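You operate a simulated robot arm through the tools that you are given. There is no shell and no other tool. Be economical: measure what you need, move in short steps, check, and stop when the job is done.

You are at the controls of a simulated robot arm. One attempt, no reset.

JOB
Switch off and unplug the orange power box, spray the dust on its lid and wipe it off.
Fine: dial and bench strip off, then the orange plug into the orange dish, then spray; wipe with the green sponge and put it back; leave the other plugs in. What is to be rubbed or washed off counts as gone when no trace of it is left.

It is judged by the outcome, as a careful person would: the job done as asked, and still so three seconds after it is handed in. It fails if anything else is knocked over, pushed out of place, dropped, spilled or broken. Lids that push on must go on centred and level and be pressed home; caps that screw on are set level and turned clockwise until they are tight.

ROBOT AND FRAMES
A 6-joint arm with a two-finger parallel gripper on a trunk, on a base that drives. Base frame: it is fixed to the floor where the robot stands at the start and does not move with it; the origin is under the middle of the robot, x ahead of it, y to its left, z up. Lengths are in m, angles in degrees, forces in N, time in s.
With the tool pointing down near the work surface it reaches from about 0.18 to 0.74 m from the robot's upright axis, wherever it stands. Its first joint turns from -166.0 to 166.0 degrees. Places, roughly: black plug [0.5, -0.5, 0.9]; cap of the spray bottle [0.6, 0.2, 1.1]; dial of the power box [0.4, 0, 1]; inside of the orange dish [0.6, -0.8, 0.9]; lid of the power box [0.4, 0.2, 1]; orange socket [0.6, -0.5, 0.9]; switch of the bench strip [0.3, -0.5, 0.9]; test bench [0.6, -0.1, 0.5]; yellow plug [0.4, -0.5, 0.9]. Payload 3.91 kg.
The TCP is the grasp point between the finger pads, 0.03 m short of the fingertips. In the tool frame z runs along the fingers and y along their closing line. The gripper opens to 0.11 m. The fingers are 0.02 m wide and 0.01 m thick; the gripper's body (0.048 by 0.112 m) begins 0.055 m behind the TCP.
Orientation is told as [roll, pitch, yaw] about the base's x, y, z axes, in that order, counted from this pose: with the fingers straight down and closing along the base's y, the tool's x points along the base's -x, its y along +y and its z along -z.

CONTROLS
- The arm moves only by the tool servo_tool. Its arguments are lists of equal length, an entry for each row: "dp": the shift along the tool's x, y, z in units of 30 mm (1.0 is 30 mm), a list of three; "turn": the turn, a rotation vector about the tool's x, y, z in units of 6 degrees (1.0 is 6 degrees), a list of three; "jaw": the closure, from 0 (fully open) to 1 (shut). In form: {"dp": [[x, y, z], ...], "turn": [[ax, ay, az], ...], "jaw": [jaw, ...]}. A call has 1 to 20 rows; each row shifts and turns the commanded pose from where the row before left it, along the tool's axes as they then stand. A call with a number of a shift or a turn outside -1 to 1 is refused whole. Each row takes 0.2 s and may step no farther than 0.05 m and 8.6 degrees from the row before; otherwise, or with a gripper value out of range, the whole call is refused. Where a pose cannot be reached the arm comes as near as it can. A force on the tool above 40 N (or 10 N above the force at the start of the call, whichever is more), or a blocked arm, ends the call early, and 0.2 s more pass. Each finger travels about 0.045 m/s and halts on what it meets, pressing with about 41 N; the grip force reading is that of the motor and also rises with nothing between the fingers. The clock runs only during rows and for 0.2 s after the last one: add rows that do not move to give the fingers time. It gives the time, the measured TCP pose, the force on the tool (base axes), the opening and the grip force at its end, in the units of the frame above (readings bear some noise), with the torque about the TCP (base axes, N m) and any sound that the robot's microphone picked up.
- Cameras (640 x 400 px; columns grow to the right, rows downward): "scene" is now at [0.0059, 0.1104, 1.5533]; the picture's right is [-0.54, -0.84, 0.00], its down [-0.62, 0.39, -0.68] and it looks along [0.57, -0.36, -0.73] (base axes); focal length 258 px, centre (320, 200). "wrist" rides on the gripper at [0.071, 0.022, -0.107] in the tool frame; the picture's right is [-0.29, 0.96, 0.00], its down [-0.76, -0.23, -0.61] and it looks along [-0.58, -0.18, 0.79] (tool axes); focal length 243 px, centre (320, 200). There is no depth. A picture from a camera that has moved, and an enlarged one, comes with that camera's place and axes in the base frame and with its lens.
- get_image(camera): a new picture of that camera. No time passes.
- slide_trunk(by): slides the trunk up (or, below 0, down) by that many m; the arm and the scene camera ride with it, the base frame stays. It gives what a move gives, with no picture.
- roll_base(legs): drives the robot by 1 to 6 legs, each [ahead, left, turn to the left] in m, m and degrees, along the robot's own axes; the way and the turn of a leg run together, so that a leg with both is an arc; at most 1.5 m and 180 degrees a leg. The arm and the cameras ride along, it lands a little off, and it stops where it bumps. It gives what a move gives.
- aim_head(pan, tilt): turns the head with the scene camera to pan (to the left, within 86 degrees either way) and tilt (down, from -29 to 69), counted from straight ahead of the robot. It gives what a move gives.
- close_up(camera, box): a new picture of the part [left, top, right, bottom] of that camera's present view, enlarged. No time passes.
- close_job(): hands the job in; it is judged then, once.

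Go step by step. Nothing tells you exact positions but the pictures and the camera data: compare them with the known pose of the tool, close in by small moves and look again before you grip or let go. The budget is 120 turns and 78 pictures, counting those below and the enlarged ones. Unless the task says otherwise, let go and move clear before handing in, and close with one line.

The tools are called after "Call:" as name(argument=value, ...) on one line, values as JSON. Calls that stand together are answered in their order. servo_tool: Moves the arm, as the interface text tells. Its arguments: {"type":"object","properties":{"dp":{"type":"array","items":{"type":"array","items":{"type":"number"}}},"turn":{"type":"array","items":{"type":"array","items":{"type":"number"}}},"jaw":{"type":"array","items":{"type":"number"}}},"required":["dp","turn","jaw"]} The other tools are called the same way: slide_trunk (by) slides the trunk up or down; roll_base (legs) drives the base; aim_head (pan, tilt) turns the head that bears the scene camera; get_image (camera) takes a picture; close_up (camera, box) takes an enlarged picture of a part of a camera's view; close_job () hands the job in.

At the start:

```text
t: 0.0
tool_pos: [0.3083, -0.1055, 1.2984]
tcp_rot: [-0.1, -0.1, 0.0]
ft_force: [0.0, 0.0, 0.1]
ft_torque: [-0.03, -0.01, 0.0]
opening: 0.1098
gripper_force: 0.1
trunk travel left (down, up): [-0.525, 0.065]
robot x, y, heading: [-0.0025, -0.0012, 0.0]
head pan, tilt: [-32.5, 47.2]
```

scene: 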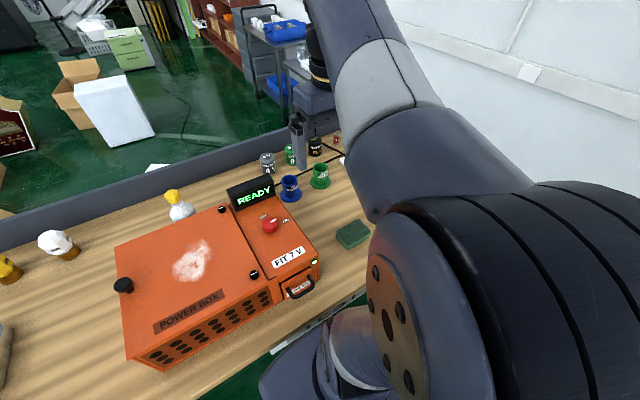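
wrist: 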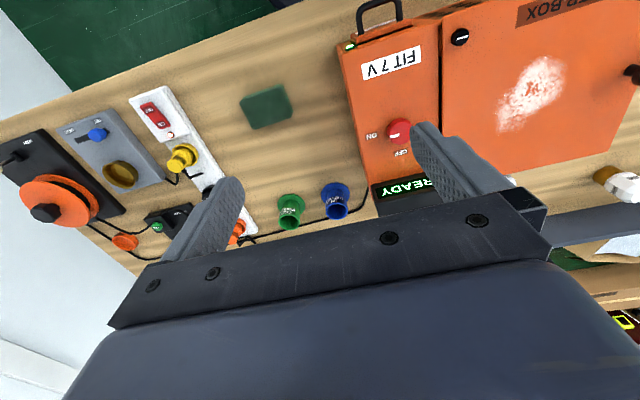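

I see the power box with its red dial, the strip with plugs to the right (y<0) and the green sponge between them. I take enlarged looks at the details first.

Call:
close_up(camera="wrist", box=[0, 70, 260, 260])

Call:
close_up(camera="wrist", box=[330, 0, 640, 200])

Call:
close_up(camera="scene", box=[0, 130, 380, 370])

```text
2.11 times, centred on (130, 165) of wrist
camera zoom: at [0.2359, -0.0835, 1.4073], right [0.29, 0.96, 0.0], down [0.76, -0.23, 0.61], along [0.58, -0.18, -0.79], focal length 511 px, centre (720, 274)
```

zoom: 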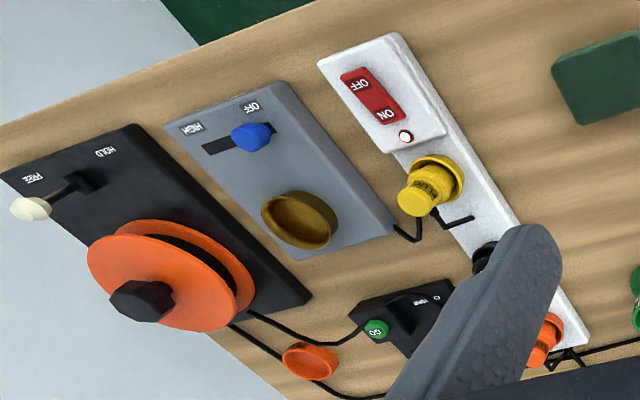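

```text
2.00 times, centred on (485, 100) of wrist
camera zoom: at [0.2359, -0.0835, 1.4073], right [0.29, 0.96, 0.0], down [0.76, -0.23, 0.61], along [0.58, -0.18, -0.79], focal length 485 px, centre (-10, 400)
```

zoom: 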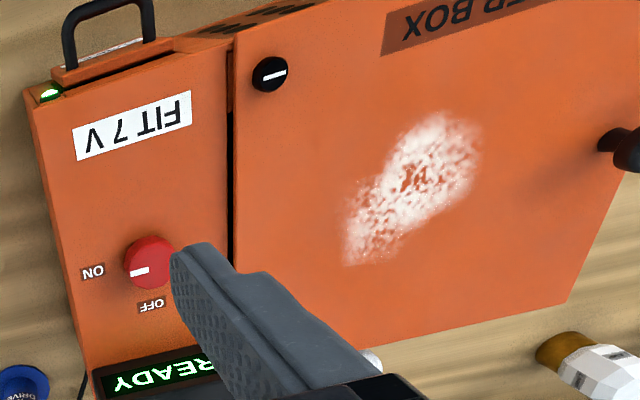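

```text
1.67 times, centred on (190, 250) of scene
camera zoom: at [0.0059, 0.1104, 1.5533], right [-0.54, -0.84, 0.0], down [-0.62, 0.39, -0.68], along [0.57, -0.36, -0.73], focal length 430 px, centre (537, 117)
```

zoom: 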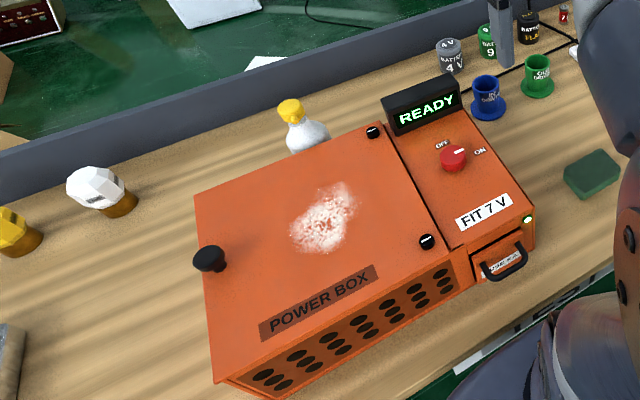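

The dial's mark points to ON (-y), and OFF lies on the far side. Next I look at the bottle area and the strip area with the head.

Call:
aim_head(pan=15, tilt=45)

Call:
get_image(camera="scene")

Call:
aim_head(pan=-70, tilt=45)

Call:
get_image(camera="scene")

```text
t: 1.1
tool_pos: [0.3078, -0.105, 1.2987]
tcp_rot: [0.0, 0.0, -0.1]
ft_force: [-0.1, -0.8, -0.1]
ft_torque: [0.0, 0.02, -0.01]
opening: 0.1098
gripper_force: 0.1
trunk travel left (down, up): [-0.525, 0.065]
robot x, y, heading: [-0.0, -0.0032, 0.2]
head pan, tilt: [15.0, 45.0]
```

```text
72 pictures are left
camera scene: at [0.0174, 0.174, 1.5564], right [0.26, -0.97, 0.0], down [-0.68, -0.18, -0.71], along [0.68, 0.18, -0.71], focal length 258 px, centre (320, 200)
```

scene: 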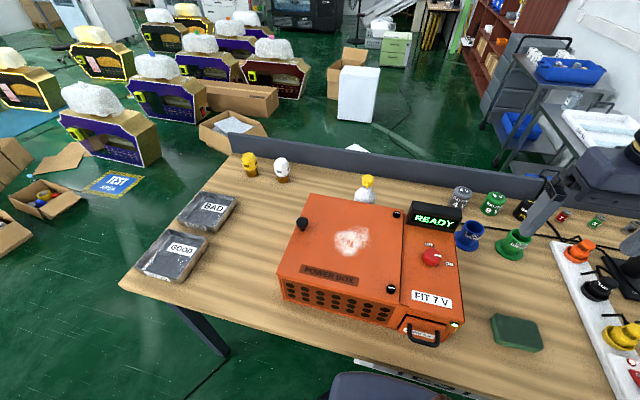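

```text
t: 2.7
tool_pos: [0.309, -0.1047, 1.2998]
tcp_rot: [0.0, 0.0, 0.0]
ft_force: [0.2, -0.1, -0.2]
ft_torque: [-0.04, -0.03, 0.0]
opening: 0.1103
gripper_force: 0.0
trunk travel left (down, up): [-0.525, 0.065]
robot x, y, heading: [-0.002, -0.0019, -0.1]
head pan, tilt: [-70.0, 45.0]
```

```text
71 pictures are left
camera scene: at [-0.0333, 0.0766, 1.5565], right [-0.94, -0.34, 0.0], down [-0.24, 0.66, -0.71], along [0.24, -0.66, -0.71], focal length 258 px, centre (320, 200)
```

scene: 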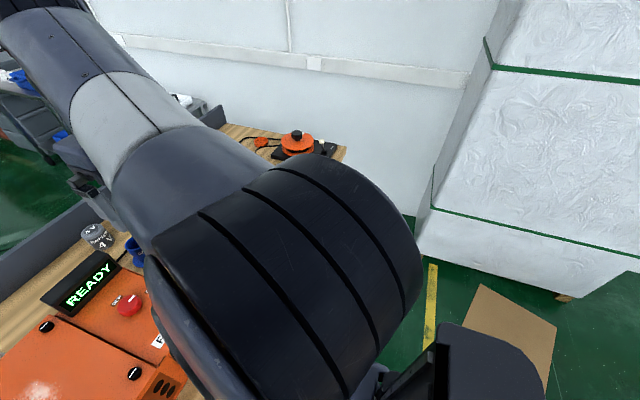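

The pan of 15 gives the best overview, so I go back to about that and zoom on bottle and dial.

Call:
aim_head(pan=0, tilt=50)

Call:
close_up(camera="scene", box=[260, 110, 480, 250])

Call:
close_up(camera="scene", box=[380, 100, 640, 330])

```text
t: 4.2
tool_pos: [0.3084, -0.1054, 1.2981]
tcp_rot: [0.0, 0.0, 0.1]
ft_force: [-0.6, -0.7, 1.5]
ft_torque: [-0.01, -0.02, 0.0]
opening: 0.1099
gripper_force: 0.1
trunk travel left (down, up): [-0.525, 0.065]
robot x, y, heading: [0.0022, -0.0002, 0.0]
head pan, tilt: [0.0, 50.0]
```

```text
2.86 times, centred on (370, 180) of scene
camera zoom: at [0.0158, 0.153, 1.5495], right [0.0, -1.0, 0.0], down [-0.77, 0.0, -0.64], along [0.64, 0.0, -0.77], focal length 737 px, centre (177, 257)
```

zoom: 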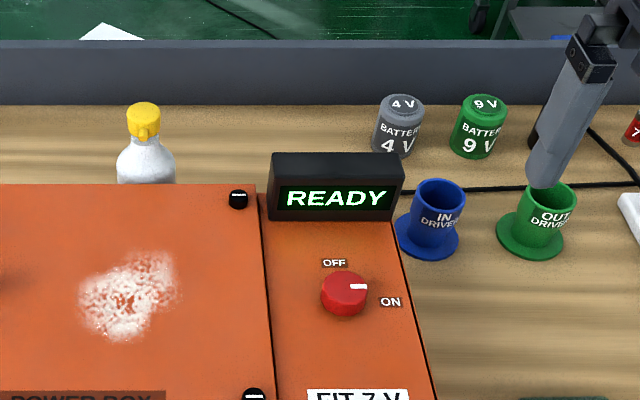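

```text
1.74 times, centred on (510, 215) of scene
camera zoom: at [0.0158, 0.153, 1.5495], right [0.0, -1.0, 0.0], down [-0.77, 0.0, -0.64], along [0.64, 0.0, -0.77], focal length 448 px, centre (-10, 174)
```

zoom: 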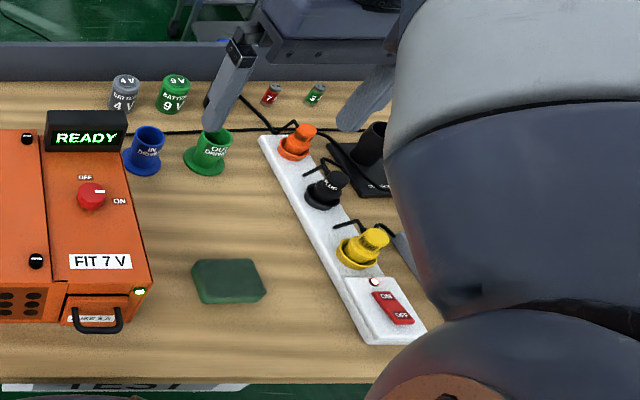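

The dial lies at about (0.432, -0.001, 1.0), about 43 mm across, and needs about a quarter turn counterclockwise. I move above it and look again.

Call:
servo_tool(dp=[[-0.689, 0.583, 0.95], [-0.689, 0.583, 0.95], [-0.689, 0.583, 0.95], [-0.689, 0.583, 0.95], [-0.689, 0.583, 0.95], [-0.689, 0.583, 0.95]], turn=[[0, 0, 0], [0, 0, 0], [0, 0, 0], [0, 0, 0], [0, 0, 0], [0, 0, 0]], jaw=[0.2, 0.2, 0.2, 0.2, 0.2, 0.2])

Call:
get_image(camera="wrist")

Call:
get_image(camera="scene")

```text
t: 5.5
tool_pos: [0.4301, 0.0002, 1.1274]
tcp_rot: [0.0, 0.0, 0.0]
ft_force: [-0.7, 0.3, -0.1]
ft_torque: [-0.02, -0.02, 0.0]
opening: 0.088
gripper_force: 0.2
trunk travel left (down, up): [-0.525, 0.065]
robot x, y, heading: [0.0005, -0.0005, -0.2]
head pan, tilt: [0.0, 50.0]
```

```text
68 pictures are left
camera wrist: at [0.358, 0.0217, 1.2363], right [0.29, 0.96, 0.0], down [0.76, -0.23, 0.61], along [0.58, -0.18, -0.79], focal length 243 px, centre (320, 200)
```

wrist: 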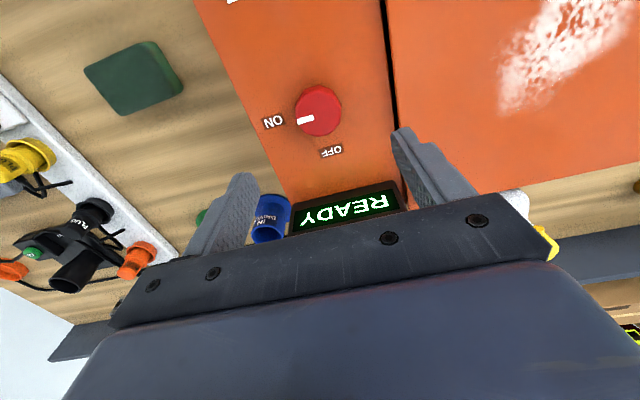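

```text
67 pictures are left
camera scene: at [0.0161, 0.1531, 1.5495], right [0.0, -1.0, 0.0], down [-0.77, 0.0, -0.64], along [0.64, 0.0, -0.77], focal length 258 px, centre (320, 200)
```

scene: 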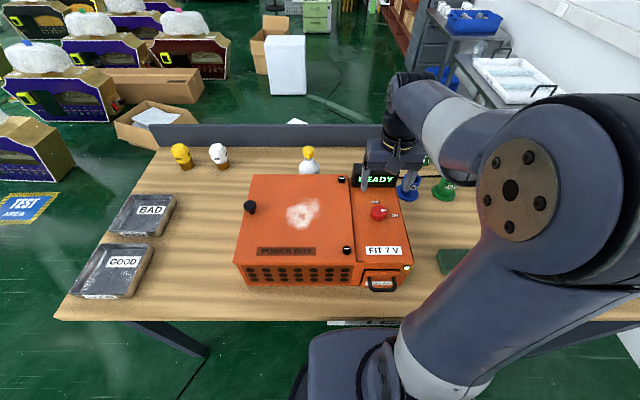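

Both cameras put the dial top at about (0.427, -0.002, 1.00). I descend so the tips reach about 0.99 and close on it.

Call:
servo_tool(dp=[[0.1, -0.07, 0.9], [0, 0, 0.9], [0, 0, 0.9], [0, 0, 0.5], [0, 0, 0.4], [0, 0, 0], [0, 0, 0], [0, 0, 0], [0, 0, 0], [0, 0, 0]], turn=[[0, 0, 0], [0, 0, 0], [0, 0, 0], [0, 0, 0], [0, 0, 0], [0, 0, 0], [0, 0, 0], [0, 0, 0], [0, 0, 0], [0, 0, 0]], jaw=[0.2, 0.2, 0.2, 0.2, 0.2, 0.4, 0.6, 0.8, 0.8, 0.8])

Call:
close_up(camera="wrist", box=[200, 30, 480, 230])

```text
t: 6.7
tool_pos: [0.4271, -0.0035, 1.0301]
tcp_rot: [-0.1, -0.5, 0.0]
ft_force: [-10.5, 0.8, 21.5]
ft_torque: [0.21, 0.55, 0.07]
opening: 0.0881
gripper_force: 0.1
trunk travel left (down, up): [-0.525, 0.065]
robot x, y, heading: [-0.0011, -0.0018, 0.0]
head pan, tilt: [0.0, 50.0]
stopped in row 5: the force on the tool passed its limit (the readings are from after the stop); the commanded pose is now the measured one
```

```text
2.00 times, centred on (340, 130) of wrist
camera zoom: at [0.3544, 0.0191, 1.1379], right [0.29, 0.96, 0.0], down [0.75, -0.23, 0.61], along [0.59, -0.18, -0.79], focal length 485 px, centre (280, 340)
```

zoom: 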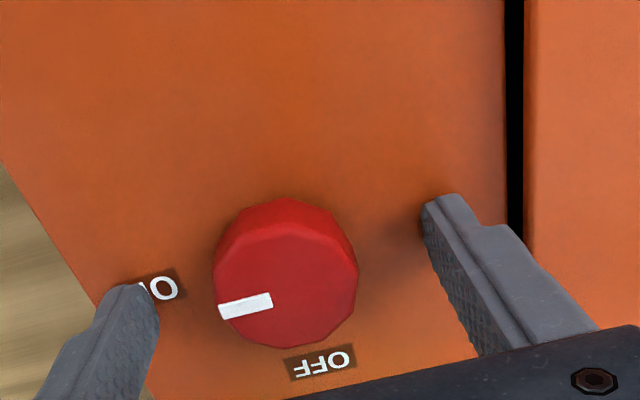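

The tips touched the box face at z≈1.0, so the dial stands to about 1.02. I lift 3 mm, shift slightly back and close on the dial.

Call:
servo_tool(dp=[[0.1, 0.07, -0.12], [0, 0, 0], [0, 0, 0], [0, 0, 0], [0, 0, 0], [0, 0, 0]], turn=[[0, 0, 0], [0, 0, 0], [0, 0, 0], [0, 0, 0], [0, 0, 0], [0, 0, 0]], jaw=[0.2, 0.35, 0.5, 0.65, 0.7, 0.7])

Call:
close_up(camera="wrist", box=[200, 30, 480, 230])

```text
t: 8.1
tool_pos: [0.4269, 0.001, 1.032]
tcp_rot: [0.0, -0.4, 0.0]
ft_force: [-0.3, 2.3, -2.4]
ft_torque: [0.12, -0.09, 0.02]
opening: 0.0416
gripper_force: 44.8
trunk travel left (down, up): [-0.525, 0.065]
robot x, y, heading: [0.0018, 0.0033, -0.0]
head pan, tilt: [0.0, 50.0]
```

```text
2.00 times, centred on (340, 130) of wrist
camera zoom: at [0.3542, 0.0213, 1.1394], right [0.29, 0.96, 0.0], down [0.76, -0.23, 0.61], along [0.59, -0.18, -0.79], focal length 485 px, centre (280, 340)
```

zoom: 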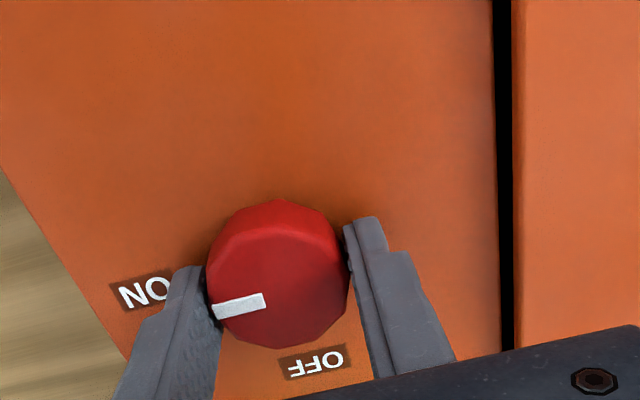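

The dial is gripped (41.6 mm). I turn it counterclockwise from above and watch for a stop or click.

Call:
servo_tool(dp=[[0, 0, 0], [0, 0, 0], [0, 0, 0], [0, 0, 0], [0, 0, 0], [0, 0, 0], [0, 0, 0], [0, 0, 0], [0, 0, 0], [0, 0, 0], [0, 0, 0], [0, 0, 0]], turn=[[0, 0, -1], [0, 0, -1], [0, 0, -1], [0, 0, -1], [0, 0, -1], [0, 0, -1], [0, 0, -1], [0, 0, -1], [0, 0, -1], [0, 0, -1], [0, 0, -1], [0, 0, -1]], jaw=[0.7, 0.7, 0.7, 0.7, 0.7, 0.7, 0.7, 0.7, 0.7, 0.7, 0.7, 0.7])

Call:
close_up(camera="scene", box=[300, 150, 460, 250])

```text
t: 10.7
tool_pos: [0.4258, 0.0024, 1.0317]
tcp_rot: [-0.5, 0.0, 72.1]
ft_force: [-10.3, 18.4, -10.6]
ft_torque: [1.47, -0.01, 0.0]
opening: 0.0416
gripper_force: 45.4
trunk travel left (down, up): [-0.525, 0.065]
robot x, y, heading: [-0.0007, -0.0001, 0.1]
head pan, tilt: [0.0, 50.0]
```

```text
4.00 times, centred on (380, 200) of scene
camera zoom: at [0.0152, 0.1553, 1.5492], right [0.0, -1.0, 0.0], down [-0.77, 0.0, -0.64], along [0.64, 0.0, -0.77], focal length 1032 px, centre (80, 200)
```

zoom: 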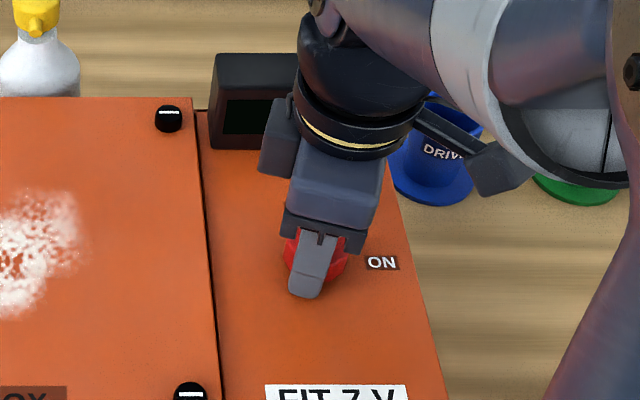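

The READY display has gone dark. I check the mark with the wrist camera.

Call:
close_up(camera="wrist", box=[200, 30, 480, 230])

```text
2.00 times, centred on (340, 130) of wrist
camera zoom: at [0.3816, -0.0592, 1.1398], right [-0.82, 0.57, -0.01], down [0.45, 0.65, 0.61], along [0.35, 0.5, -0.79], focal length 485 px, centre (280, 340)
```

zoom: 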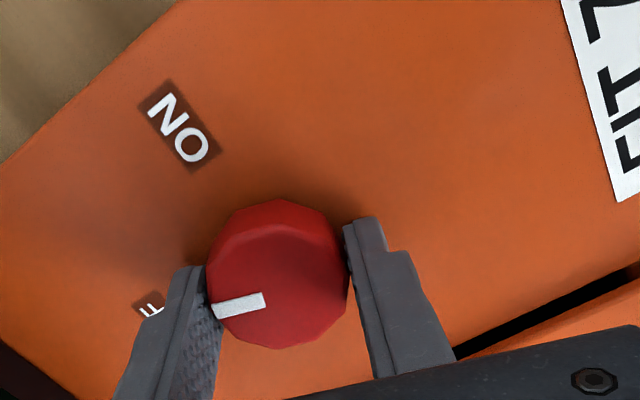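

The mark is nearly at OFF; I turn another 10 degrees or so, gently.

Call:
servo_tool(dp=[[0, 0, 0], [0, 0, 0], [0, 0, 0]], turn=[[0, 0, -0.7], [0, 0, -0.7], [0, 0, -0.6]], jaw=[0.7, 0.7, 0.7])

Call:
servo_tool(dp=[[0, 0, 0], [0, 0, 0], [0, 0, 0], [0, 0, -0.6], [0, 0, -0.9], [0, 0, -0.9], [0, 0, -0.9]], turn=[[0, 0, 0], [0, 0, 0], [0, 0, 0], [0, 0, 0], [0, 0, 0], [0, 0, 0], [0, 0, 0]], jaw=[0.5, 0.35, 0.3, 0.3, 0.3, 0.3, 0.3])

Call:
get_image(camera="wrist")

```text
t: 11.5
tool_pos: [0.4251, 0.0025, 1.0312]
tcp_rot: [-0.4, 0.0, 84.0]
ft_force: [-14.6, 21.4, -12.8]
ft_torque: [1.28, 0.03, 0.01]
opening: 0.0415
gripper_force: 44.8
trunk travel left (down, up): [-0.525, 0.065]
robot x, y, heading: [-0.0003, -0.0014, -0.1]
head pan, tilt: [0.0, 50.0]
```

```text
t: 13.1
tool_pos: [0.4252, -0.0008, 1.1303]
tcp_rot: [-0.5, 0.0, 84.0]
ft_force: [-0.5, 0.1, 0.3]
ft_torque: [0.03, 0.01, 0.0]
opening: 0.0769
gripper_force: 0.1
trunk travel left (down, up): [-0.525, 0.065]
robot x, y, heading: [-0.0019, 0.0012, 0.0]
head pan, tilt: [0.0, 50.0]
```

```text
62 pictures are left
camera wrist: at [0.3953, -0.0691, 1.2396], right [-0.92, 0.39, -0.01], down [0.3, 0.73, 0.61], along [0.24, 0.56, -0.79], focal length 243 px, centre (320, 200)
```

wrist: 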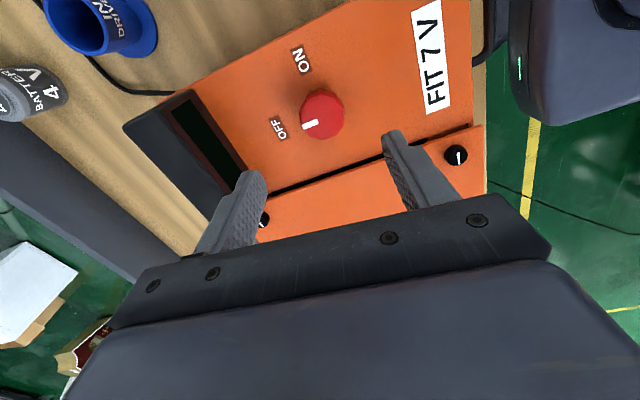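

The dial's mark is at OFF and the display is dark. I lift, turn the tool back and go over the strip.

Call:
servo_tool(dp=[[0, 0, -0.2], [0, 0, -0.2], [0, 0, -0.2], [0, 0, -0.2], [0, 0, -0.2], [0, 0, -0.2], [0, 0, -0.2], [0, 0, -0.2], [0, 0, -0.2], [0, 0, -0.2], [0, 0, 0], [0, 0, 0], [0, 0, 0], [0, 0, 0]], turn=[[0, 0, 1], [0, 0, 1], [0, 0, 1], [0, 0, 1], [0, 0, 1], [0, 0, 1], [0, 0, 1], [0, 0, 1], [0, 0, 1], [0, 0, 1], [0, 0, 1], [0, 0, 1], [0, 0, 1], [0, 0, 1]], jaw=[0.3, 0.3, 0.3, 0.3, 0.3, 0.3, 0.3, 0.3, 0.3, 0.3, 0.3, 0.3, 0.3, 0.3])

Call:
servo_tool(dp=[[0.25, -1, 0], [0.25, -1, 0], [0.25, -1, 0], [0.25, -1, 0], [0.25, -1, 0], [0.25, -1, 0], [0.25, -1, 0], [0.25, -1, 0], [0.25, -1, 0], [0.25, -1, 0], [0.25, -1, 0], [0.25, -1, 0], [0.25, -1, 0], [0.25, -1, 0]], turn=[[0, 0, 0], [0, 0, 0], [0, 0, 0], [0, 0, 0], [0, 0, 0], [0, 0, 0], [0, 0, 0], [0, 0, 0], [0, 0, 0], [0, 0, 0], [0, 0, 0], [0, 0, 0], [0, 0, 0], [0, 0, 0]], jaw=[1, 1, 1, 1, 1, 1, 1, 1, 1, 1, 1, 1, 1, 1])

Call:
get_image(camera="wrist")

```text
t: 16.1
tool_pos: [0.4254, 0.0008, 1.1898]
tcp_rot: [0.0, -0.4, -0.2]
ft_force: [-0.6, 0.2, 0.8]
ft_torque: [0.0, 0.03, -0.01]
opening: 0.0773
gripper_force: 0.1
trunk travel left (down, up): [-0.525, 0.065]
robot x, y, heading: [0.0011, -0.0026, -0.2]
head pan, tilt: [0.0, 50.0]
```

```text
t: 19.1
tool_pos: [0.3215, -0.4224, 1.189]
tcp_rot: [0.1, -0.5, 0.1]
ft_force: [0.2, -0.2, 1.2]
ft_torque: [0.0, -0.04, 0.01]
opening: 0.0
gripper_force: 38.0
trunk travel left (down, up): [-0.525, 0.065]
robot x, y, heading: [0.0058, 0.0001, -0.2]
head pan, tilt: [0.0, 50.0]
```

```text
61 pictures are left
camera wrist: at [0.2486, -0.4007, 1.2974], right [0.29, 0.96, 0.0], down [0.76, -0.23, 0.61], along [0.59, -0.18, -0.79], focal length 243 px, centre (320, 200)
```

wrist: 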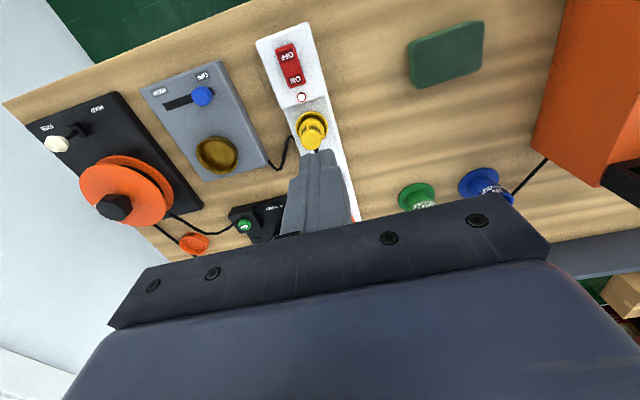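

OFF end of the switch is at about (0.280, -0.459, 0.91). I go above it with closed fingers and lower most of the way.

Call:
servo_tool(dp=[[0.69, -0.61, 0.4], [0.69, -0.61, 0.4], [0, 0, 1], [0, 0, 1], [0, 0, 1], [0, 0, 1], [0, 0, 1], [0, 0, 1]], turn=[[0, 0, 0], [0, 0, 0], [0, 0, 0], [0, 0, 0], [0, 0, 0], [0, 0, 0], [0, 0, 0], [0, 0, 0]], jaw=[1, 1, 1, 1, 1, 1, 1, 1])

Call:
close_up(camera="wrist", box=[180, 0, 460, 200])

```text
t: 20.9
tool_pos: [0.2775, -0.4566, 0.987]
tcp_rot: [0.0, -0.5, 0.0]
ft_force: [1.4, -0.5, 0.4]
ft_torque: [-0.01, -0.02, 0.03]
opening: 0.0
gripper_force: 37.7
trunk travel left (down, up): [-0.525, 0.065]
robot x, y, heading: [0.0023, -0.0005, -0.1]
head pan, tilt: [0.0, 50.0]
```

```text
2.00 times, centred on (320, 100) of wrist
camera zoom: at [0.2056, -0.4349, 1.0942], right [0.29, 0.96, 0.0], down [0.75, -0.23, 0.61], along [0.59, -0.18, -0.79], focal length 485 px, centre (320, 400)
```

zoom: 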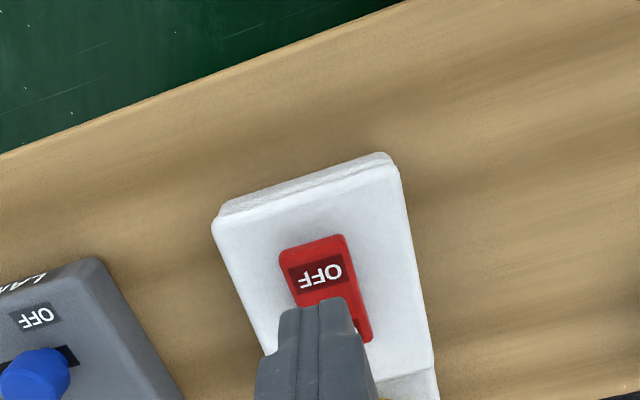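

The tips line up with the OFF end. I press down slowly.

Call:
servo_tool(dp=[[0, 0, 0.3], [0, 0, 0.3], [0, 0, 0.3], [0, 0, 0.15], [0, 0, 0.15], [0, 0, 0.15], [0, 0, 0.15], [0, 0, 0.15]], turn=[[0, 0, 0], [0, 0, 0], [0, 0, 0], [0, 0, 0], [0, 0, 0], [0, 0, 0], [0, 0, 0], [0, 0, 0]], jaw=[1, 1, 1, 1, 1, 1, 1, 1])

```text
t: 22.7
tool_pos: [0.2818, -0.4565, 0.9366]
tcp_rot: [0.0, -0.5, 0.0]
ft_force: [0.2, -0.2, -0.1]
ft_torque: [0.02, 0.04, 0.01]
opening: 0.0
gripper_force: 38.3
trunk travel left (down, up): [-0.525, 0.065]
robot x, y, heading: [0.0011, -0.0017, 0.2]
head pan, tilt: [0.0, 50.0]
```

Call:
servo_tool(dp=[[0.05, 0, 0.12], [0, 0, 0.12], [0, 0, 0.12], [0, 0, 0.12], [0, 0, 0.12], [0, 0, 0.12], [0, 0, 0.12], [0, 0, 0.12]], turn=[[0, 0, 0], [0, 0, 0], [0, 0, 0], [0, 0, 0], [0, 0, 0], [0, 0, 0], [0, 0, 0], [0, 0, 0]], jaw=[1, 1, 1, 1, 1, 1, 1, 1])

Call:
close_up(camera="wrist", box=[180, 0, 460, 200])

```text
t: 23.4
tool_pos: [0.2802, -0.4573, 0.9344]
tcp_rot: [-0.5, -0.7, -0.1]
ft_force: [-4.9, 7.8, 19.9]
ft_torque: [0.24, -0.03, 0.01]
opening: 0.0001
gripper_force: 38.0
trunk travel left (down, up): [-0.525, 0.065]
robot x, y, heading: [0.0, 0.0018, -0.2]
head pan, tilt: [0.0, 50.0]
stopped in row 3: the force on the tool passed its limit (the readings are from after the stop); the commanded pose is now the measured one
```

```text
2.00 times, centred on (320, 100) of wrist
camera zoom: at [0.2067, -0.4345, 1.0408], right [0.29, 0.96, 0.0], down [0.75, -0.23, 0.62], along [0.59, -0.18, -0.78], focal length 485 px, centre (320, 400)
```

zoom: 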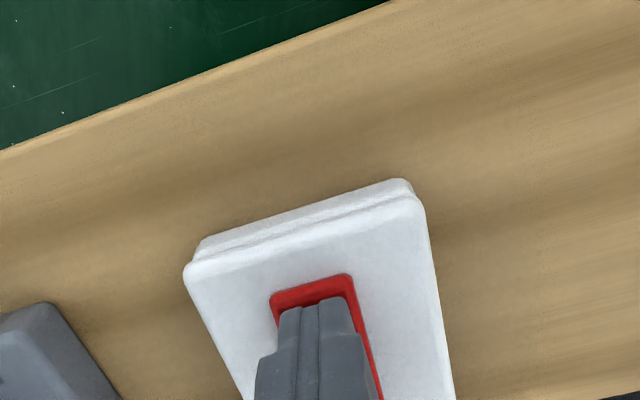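

Contact and stop at tip height 0.904. I lift and see if the rocker changed.

Call:
servo_tool(dp=[[0, 0, -0.9], [0, 0, -0.9], [0, 0, -0.9], [0, 0, -0.9], [0.5, 0, -0.5], [0.5, 0, 0]], turn=[[0, 0, 0], [0, 0, 0], [0, 0, 0], [0, 0, 0], [0, 0, 0], [0, 0, 0]], jaw=[1, 1, 1, 1, 1, 1])

Call:
close_up(camera="wrist", box=[180, 0, 460, 200])

```text
t: 24.9
tool_pos: [0.2508, -0.457, 1.0536]
tcp_rot: [-0.5, -0.6, -0.1]
ft_force: [0.1, -0.4, 0.1]
ft_torque: [0.0, 0.02, 0.01]
opening: 0.0001
gripper_force: 37.7
trunk travel left (down, up): [-0.525, 0.065]
robot x, y, heading: [-0.0016, 0.0012, -0.1]
head pan, tilt: [0.0, 50.0]
```

```text
2.00 times, centred on (320, 100) of wrist
camera zoom: at [0.1765, -0.4351, 1.1618], right [0.29, 0.96, 0.0], down [0.75, -0.23, 0.62], along [0.59, -0.18, -0.79], focal length 485 px, centre (320, 400)
```

zoom: 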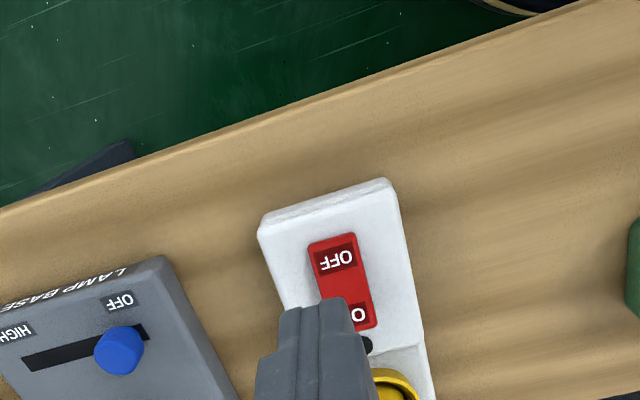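

The lamp on the strip is dark, so it is off. The orange socket and dish are too far right to reach, so I raise the arm and drive 0.5 m right.

Call:
servo_tool(dp=[[0, 0.5, -1], [0, 0.5, -1], [0, 0.5, -1], [0, 0.5, -1], [0, 0.5, -1], [0, 0.5, -1], [0, 0.5, -1]], turn=[[0, 0, 0], [0, 0, 0], [0, 0, 0], [0, 0, 0], [0, 0, 0], [0, 0, 0], [0, 0, 0]], jaw=[0.3, 0.3, 0.3, 0.3, 0.3, 0.3, 0.3])

Call:
roll_base(legs=[[0, -0.5, 0]])

Call:
aim_head(pan=-10, tilt=45)

Call:
get_image(camera="scene")

Call:
get_image(camera="wrist")

```text
t: 26.4
tool_pos: [0.2474, -0.3511, 1.2641]
tcp_rot: [-0.5, -0.8, -0.1]
ft_force: [0.3, -0.2, -0.2]
ft_torque: [-0.01, 0.03, 0.01]
opening: 0.0769
gripper_force: 0.0
trunk travel left (down, up): [-0.525, 0.065]
robot x, y, heading: [-0.0014, 0.0004, 0.1]
head pan, tilt: [0.0, 50.0]
```

```text
t: 29.4
tool_pos: [0.2452, -0.8468, 1.2627]
tcp_rot: [-0.3, -0.7, -0.4]
ft_force: [-0.3, -0.3, -0.1]
ft_torque: [-0.01, -0.02, 0.01]
opening: 0.077
gripper_force: 0.1
trunk travel left (down, up): [-0.525, 0.065]
robot x, y, heading: [-0.0007, -0.4948, -0.5]
head pan, tilt: [0.0, 50.0]
```

```text
t: 30.1
tool_pos: [0.2432, -0.8459, 1.2627]
tcp_rot: [-0.4, -0.7, -0.3]
ft_force: [0.6, 0.0, 0.0]
ft_torque: [0.0, 0.0, 0.01]
opening: 0.0771
gripper_force: 0.0
trunk travel left (down, up): [-0.525, 0.065]
robot x, y, heading: [-0.0031, -0.4936, -0.2]
head pan, tilt: [-10.0, 45.0]
```

```text
57 pictures are left
camera scene: at [0.0184, -0.3551, 1.5564], right [-0.18, -0.98, 0.0], down [-0.7, 0.13, -0.71], along [0.7, -0.13, -0.71], focal length 258 px, centre (320, 200)
```

scene: 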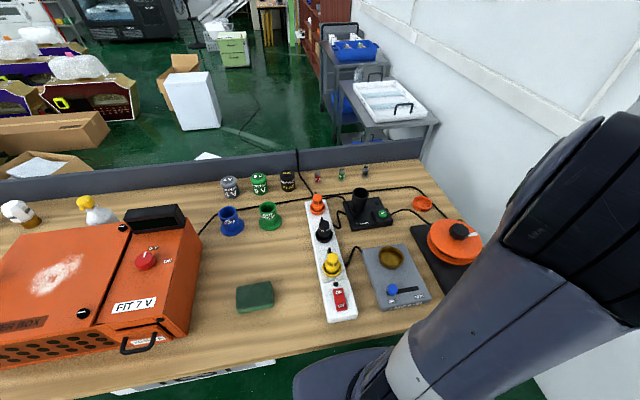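

```text
56 pictures are left
camera wrist: at [0.1715, -0.8236, 1.3711], right [0.3, 0.96, 0.0], down [0.75, -0.23, 0.62], along [0.59, -0.18, -0.79], focal length 243 px, centre (320, 200)
```

wrist: 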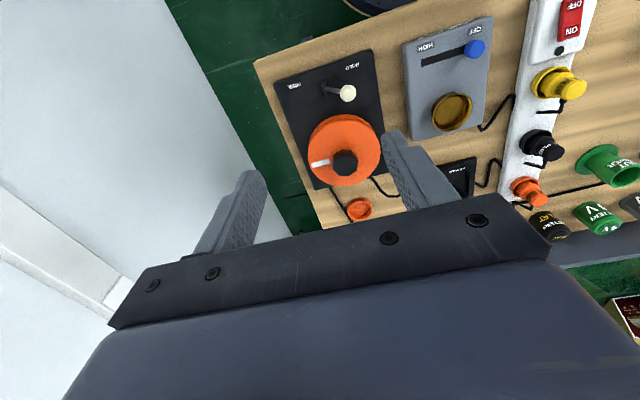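

The strip, the three plugs and the orange dish are in view. I zoom on the orange plug and dish.

Call:
close_up(camera="scene", box=[280, 150, 480, 275])

```text
3.20 times, centred on (380, 212) of scene
camera zoom: at [0.0184, -0.3551, 1.5564], right [-0.18, -0.98, 0.0], down [-0.7, 0.13, -0.71], along [0.7, -0.13, -0.71], focal length 825 px, centre (128, 160)
```

zoom: 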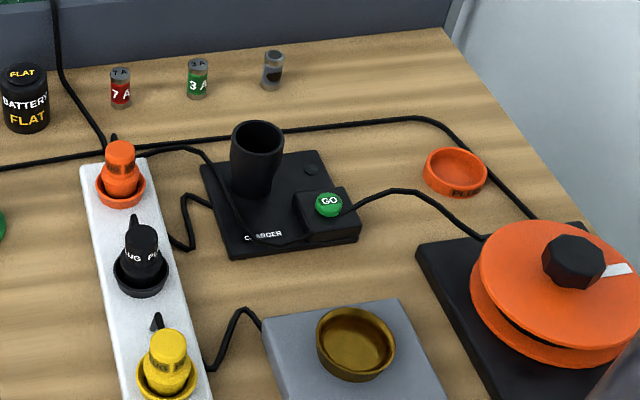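

I take the orange plug at about (0.613, -0.457), top near 0.97, and the dish at about (0.591, -0.833). I move above the plug.

Call:
servo_tool(dp=[[-0.87, 0.926, 0.32], [-0.87, 0.926, 0.32], [-0.87, 0.926, 0.32], [-0.87, 0.926, 0.32], [-0.87, 0.926, 0.32], [-0.87, 0.926, 0.32], [-0.87, 0.926, 0.32], [-0.87, 0.926, 0.32], [-0.87, 0.926, 0.32], [-0.87, 0.926, 0.32], [-0.87, 0.926, 0.32], [-0.87, 0.926, 0.32], [-0.87, 0.926, 0.32], [-0.87, 0.926, 0.32]], turn=[[0, 0, 0], [0, 0, 0], [0, 0, 0], [0, 0, 0], [0, 0, 0], [0, 0, 0], [0, 0, 0], [0, 0, 0], [0, 0, 0], [0, 0, 0], [0, 0, 0], [0, 0, 0], [0, 0, 0], [0, 0, 0]], jaw=[0.3, 0.3, 0.3, 0.3, 0.3, 0.3, 0.3, 0.3, 0.3, 0.3, 0.3, 0.3, 0.3, 0.3])

Call:
get_image(camera="wrist")

Call:
close_up(camera="scene", box=[230, 120, 430, 245])

```text
t: 33.1
tool_pos: [0.6141, -0.4578, 1.1276]
tcp_rot: [-0.5, -0.6, -0.4]
ft_force: [0.2, 0.6, 0.5]
ft_torque: [0.01, -0.02, -0.01]
opening: 0.0768
gripper_force: 0.1
trunk travel left (down, up): [-0.525, 0.065]
robot x, y, heading: [0.0006, -0.4962, -0.4]
head pan, tilt: [-10.0, 45.0]
```

```text
54 pictures are left
camera wrist: at [0.5406, -0.4358, 1.2364], right [0.3, 0.96, 0.0], down [0.75, -0.23, 0.62], along [0.59, -0.18, -0.79], focal length 243 px, centre (320, 200)
```

wrist: 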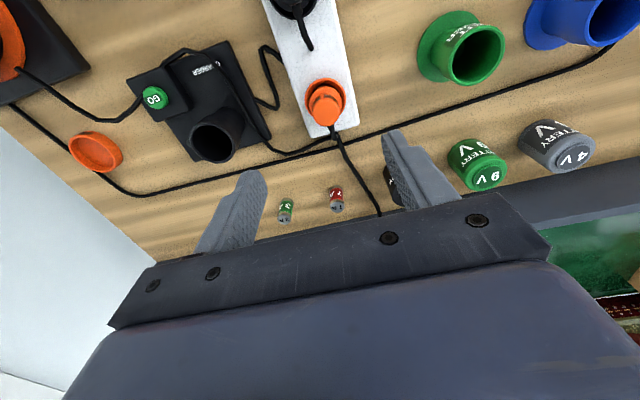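

```text
3.20 times, centred on (330, 182) of scene
camera zoom: at [0.0188, -0.355, 1.5564], right [-0.18, -0.98, 0.0], down [-0.7, 0.13, -0.71], along [0.7, -0.13, -0.71], focal length 825 px, centre (288, 256)
```

zoom: 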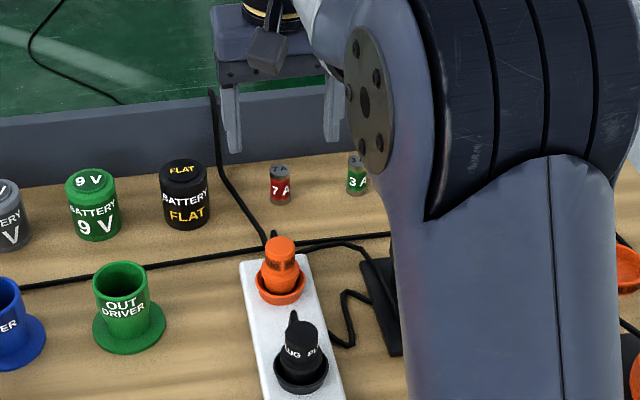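

The rays meet at the plug about (0.626, -0.457), top 0.956. I lower onto it and close.

Call:
servo_tool(dp=[[-0.2, 0.02, 0.9], [-0.2, 0.02, 0.9], [0, 0, 0.9], [0, 0, 0.9], [0, 0, 0.9], [0, 0, 0.7], [0, 0, 0.65], [0, 0, 0], [0, 0, 0], [0, 0, 0], [0, 0, 0], [0, 0, 0]], turn=[[0, 0, 0], [0, 0, 0], [0, 0, 0], [0, 0, 0], [0, 0, 0], [0, 0, 0], [0, 0, 0], [0, 0, 0], [0, 0, 0], [0, 0, 0], [0, 0, 0], [0, 0, 0]], jaw=[0.3, 0.3, 0.3, 0.3, 0.3, 0.3, 0.3, 0.45, 0.6, 0.75, 0.85, 0.85])

Call:
get_image(camera="wrist")

Call:
close_up(camera="scene", box=[230, 120, 430, 245])

```text
t: 35.7
tool_pos: [0.6281, -0.46, 0.9558]
tcp_rot: [-0.4, -0.7, -0.4]
ft_force: [-0.7, -0.6, 0.3]
ft_torque: [-0.02, 0.02, -0.01]
opening: 0.0299
gripper_force: 41.2
trunk travel left (down, up): [-0.525, 0.065]
robot x, y, heading: [-0.0016, -0.4945, -0.2]
head pan, tilt: [-10.0, 45.0]
heard: snap
```

```text
52 pictures are left
camera wrist: at [0.5555, -0.4378, 1.0636], right [0.3, 0.96, 0.0], down [0.75, -0.23, 0.62], along [0.59, -0.18, -0.79], focal length 243 px, centre (320, 200)
```

wrist: 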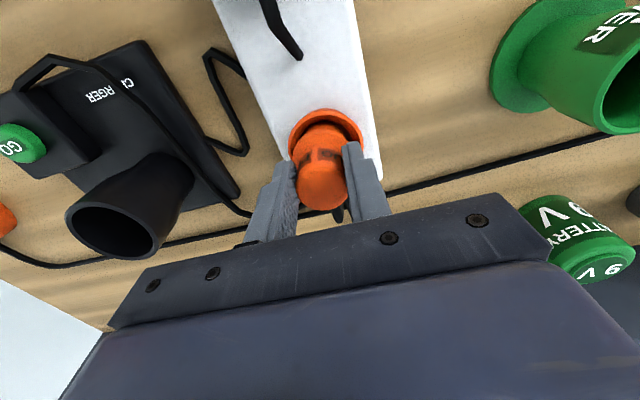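

```text
3.20 times, centred on (330, 182) of scene
camera zoom: at [0.0186, -0.3551, 1.5564], right [-0.18, -0.98, 0.0], down [-0.7, 0.13, -0.71], along [0.7, -0.13, -0.71], focal length 825 px, centre (288, 256)
```

zoom: 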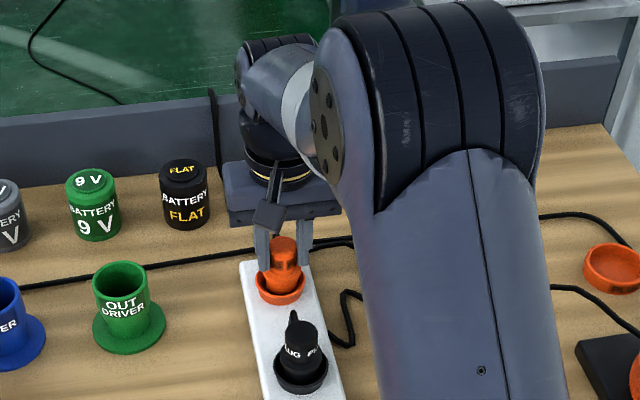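

The plug is gripped (30 mm, a snap was heard). I pull straight up.

Call:
servo_tool(dp=[[0, 0, -0.2], [0, 0, -0.4], [0, 0, -0.6], [0, 0, -0.8], [0, 0, -0.9], [0, 0, -0.9], [0, 0, -0.9]], turn=[[0, 0, 0], [0, 0, 0], [0, 0, 0], [0, 0, 0], [0, 0, 0], [0, 0, 0], [0, 0, 0]], jaw=[0.9, 0.9, 0.9, 0.9, 0.9, 0.9, 0.9])

Call:
get_image(camera="wrist")

Call:
close_up(camera="scene", box=[230, 90, 480, 245])

```text
t: 37.3
tool_pos: [0.626, -0.4571, 1.0983]
tcp_rot: [-0.4, -0.5, -0.3]
ft_force: [0.1, 0.9, -1.2]
ft_torque: [0.0, -0.01, 0.02]
opening: 0.0301
gripper_force: 40.5
trunk travel left (down, up): [-0.525, 0.065]
robot x, y, heading: [-0.0022, -0.4967, -0.3]
head pan, tilt: [-10.0, 45.0]
```

```text
50 pictures are left
camera wrist: at [0.5531, -0.4352, 1.2039], right [0.3, 0.96, 0.0], down [0.75, -0.23, 0.62], along [0.59, -0.18, -0.79], focal length 243 px, centre (320, 200)
```

wrist: 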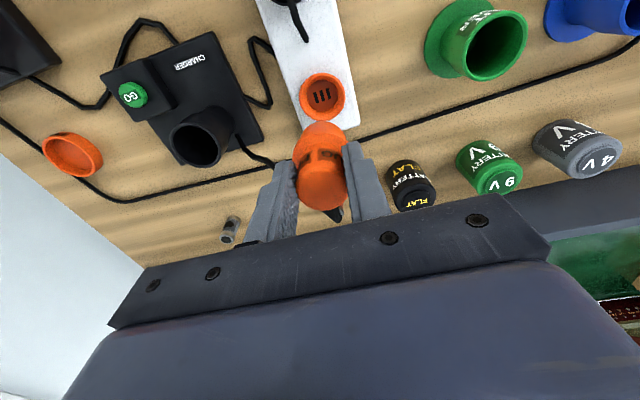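

```text
2.56 times, centred on (355, 168) of scene
camera zoom: at [0.0185, -0.3551, 1.5564], right [-0.18, -0.98, 0.0], down [-0.7, 0.13, -0.71], along [0.7, -0.13, -0.71], focal length 660 px, centre (230, 283)
```

zoom: 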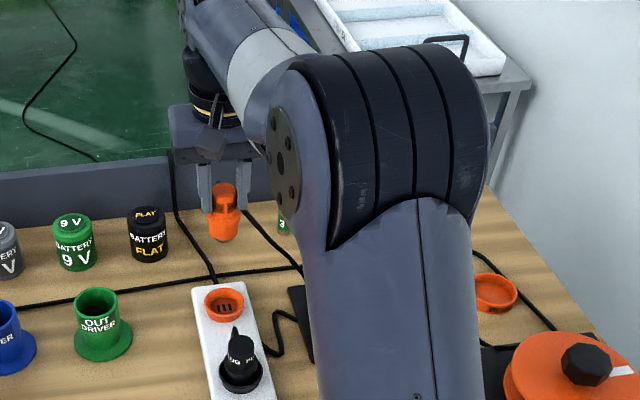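

The plug is out with the socket empty. I carry it over toward the dish, high above the charger.

Call:
servo_tool(dp=[[0.07, -0.95, -0.1], [0.07, -0.95, -0.1], [0.07, -0.95, -0.1], [0.07, -0.95, 0], [0.07, -0.95, 0], [0.07, -0.95, 0], [0.07, -0.95, 0], [0.07, -0.95, 0], [0.07, -0.95, 0], [0.07, -0.95, 0], [0.07, -0.95, 0], [0.07, -0.95, 0], [0.07, -0.95, 0]], turn=[[0, 0, 0], [0, 0, 0], [0, 0, 0], [0, 0, 0], [0, 0, 0], [0, 0, 0], [0, 0, 0], [0, 0, 0], [0, 0, 0], [0, 0, 0], [0, 0, 0], [0, 0, 0], [0, 0, 0]], jaw=[0.9, 0.9, 0.9, 0.9, 0.9, 0.9, 0.9, 0.9, 0.9, 0.9, 0.9, 0.9, 0.9])

Call:
get_image(camera="wrist")

Call:
get_image(camera="scene")

```text
t: 40.1
tool_pos: [0.5958, -0.8302, 1.1057]
tcp_rot: [-0.3, -0.7, -0.3]
ft_force: [1.1, 0.4, -1.3]
ft_torque: [0.0, 0.0, -0.01]
opening: 0.0301
gripper_force: 41.2
trunk travel left (down, up): [-0.525, 0.065]
robot x, y, heading: [-0.0023, -0.4947, -0.3]
head pan, tilt: [-10.0, 45.0]
```

```text
48 pictures are left
camera wrist: at [0.5225, -0.8077, 1.2131], right [0.3, 0.96, 0.0], down [0.75, -0.23, 0.62], along [0.59, -0.18, -0.79], focal length 243 px, centre (320, 200)
```

wrist: 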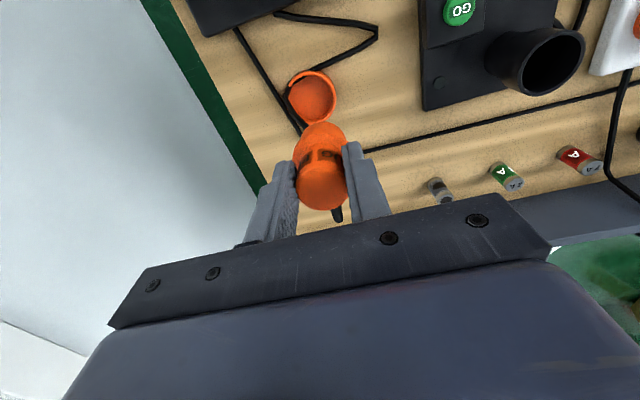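

```text
47 pictures are left
camera scene: at [0.0186, -0.3553, 1.5565], right [-0.18, -0.98, 0.0], down [-0.7, 0.13, -0.71], along [0.7, -0.13, -0.71], focal length 258 px, centre (320, 200)
```

scene: 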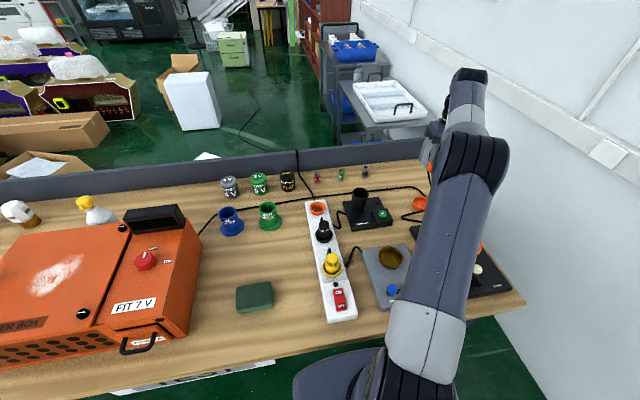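

The dish seems centred near (0.60, -0.841). I shift slightly and lower partway, then look again.

Call:
servo_tool(dp=[[-0.1, -0.37, 0.8], [0, 0, 0.8], [0, 0, 0.8], [0, 0, 0.8], [0, 0, 0.6]], turn=[[0, 0, 0], [0, 0, 0], [0, 0, 0], [0, 0, 0], [0, 0, 0]], jaw=[0.9, 0.9, 0.9, 0.9, 0.9])

Call:
close_up(camera="wrist", box=[200, 60, 440, 220])

Call:
close_up(camera="scene", box=[360, 150, 480, 230])

```text
t: 41.3
tool_pos: [0.598, -0.841, 0.9915]
tcp_rot: [-0.3, -0.8, -0.4]
ft_force: [0.7, -0.5, -0.5]
ft_torque: [0.04, 0.01, 0.01]
opening: 0.0302
gripper_force: 40.6
trunk travel left (down, up): [-0.525, 0.065]
robot x, y, heading: [-0.0002, -0.4943, -0.4]
head pan, tilt: [-10.0, 45.0]
```

```text
2.50 times, centred on (320, 140) of wrist
camera zoom: at [0.5259, -0.8181, 1.0987], right [0.3, 0.96, 0.0], down [0.75, -0.23, 0.62], along [0.59, -0.18, -0.79], focal length 606 px, centre (320, 350)
```

zoom: 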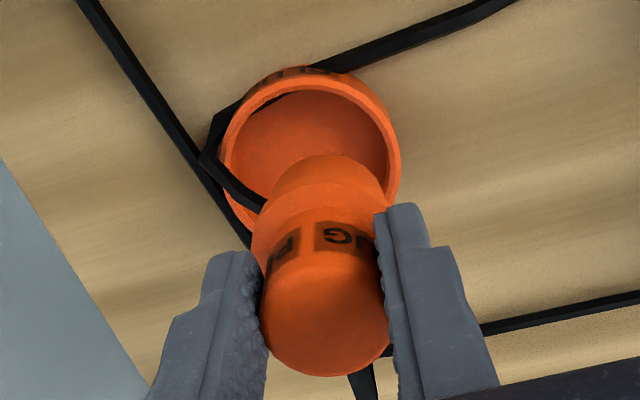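

```text
5.00 times, centred on (420, 190) of scene
camera zoom: at [0.0186, -0.3553, 1.5565], right [-0.18, -0.98, 0.0], down [-0.7, 0.13, -0.71], along [0.7, -0.13, -0.71], focal length 1289 px, centre (-180, 250)
```

zoom: 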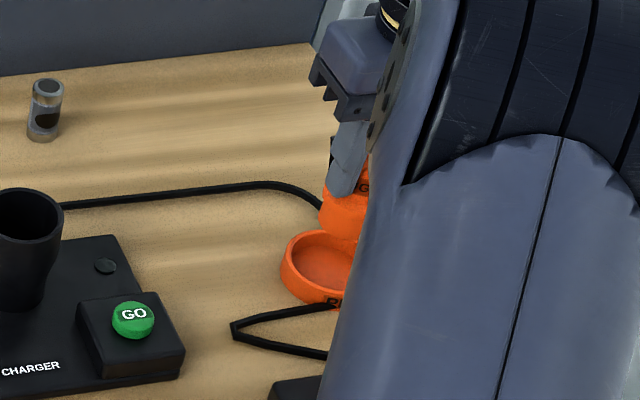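

The plug is above the dish. I lower it slowly until it touches the bottom.

Call:
servo_tool(dp=[[0, -0.07, 0.5], [0, 0, 0.5], [0, 0, 0.3], [0, 0, 0.15], [0, 0, 0.12], [0, 0, 0.12], [0, 0, 0.12]], turn=[[0, 0, 0], [0, 0, 0], [0, 0, 0], [0, 0, 0], [0, 0, 0], [0, 0, 0], [0, 0, 0]], jaw=[0.9, 0.9, 0.9, 0.9, 0.9, 0.9, 0.9])

Call:
close_up(camera="wrist", box=[200, 60, 440, 220])

```text
t: 42.9
tool_pos: [0.6014, -0.8446, 0.9394]
tcp_rot: [-0.4, -0.7, -0.4]
ft_force: [0.3, -0.1, -0.5]
ft_torque: [0.01, 0.04, -0.01]
opening: 0.0299
gripper_force: 41.0
trunk travel left (down, up): [-0.525, 0.065]
robot x, y, heading: [-0.0017, -0.4868, -0.2]
head pan, tilt: [-10.0, 45.0]
```

```text
2.50 times, centred on (320, 140) of wrist
camera zoom: at [0.5287, -0.8211, 1.0467], right [0.3, 0.96, 0.0], down [0.75, -0.23, 0.62], along [0.59, -0.19, -0.79], focal length 606 px, centre (320, 350)
```

zoom: 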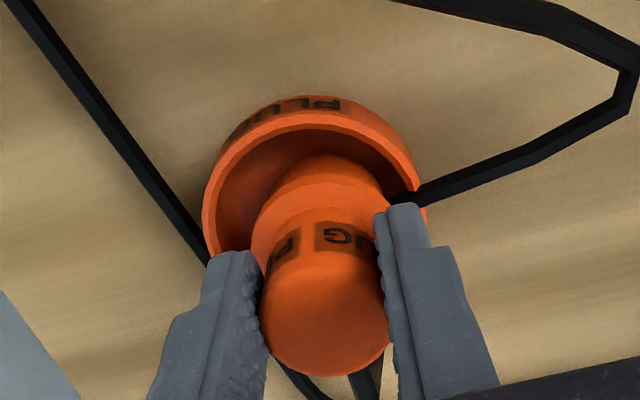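

It is inside the rim but not down yet. I shift 4 mm back toward the dish centre and continue down.

Call:
servo_tool(dp=[[0.13, 0, 0.1], [0, 0, 0.12], [0, 0, 0.12], [0, 0, 0.1], [0, 0, 0.1], [0, 0, 0.1]], turn=[[0, 0, 0], [0, 0, 0], [0, 0, 0], [0, 0, 0], [0, 0, 0], [0, 0, 0]], jaw=[0.9, 0.9, 0.9, 0.9, 0.9, 0.9])

Call:
close_up(camera="wrist", box=[200, 60, 440, 220])

```text
t: 44.0
tool_pos: [0.5993, -0.8447, 0.9339]
tcp_rot: [-0.8, -1.4, -0.4]
ft_force: [0.5, -0.4, 13.1]
ft_torque: [-0.07, 0.03, 0.02]
opening: 0.03
gripper_force: 41.1
trunk travel left (down, up): [-0.525, 0.065]
robot x, y, heading: [0.0007, -0.4973, -0.3]
head pan, tilt: [-10.0, 45.0]
stopped in row 5: the force on the tool passed its limit (the readings are from after the stop); the commanded pose is now the measured one
```

```text
2.50 times, centred on (320, 140) of wrist
camera zoom: at [0.5255, -0.8219, 1.04], right [0.3, 0.96, -0.01], down [0.74, -0.23, 0.63], along [0.6, -0.19, -0.78], focal length 606 px, centre (320, 350)
```

zoom: 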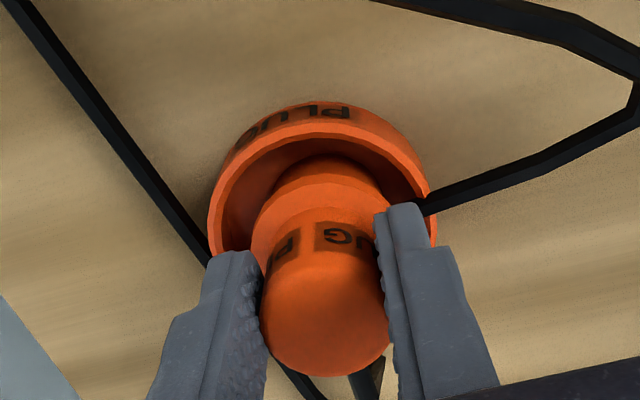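

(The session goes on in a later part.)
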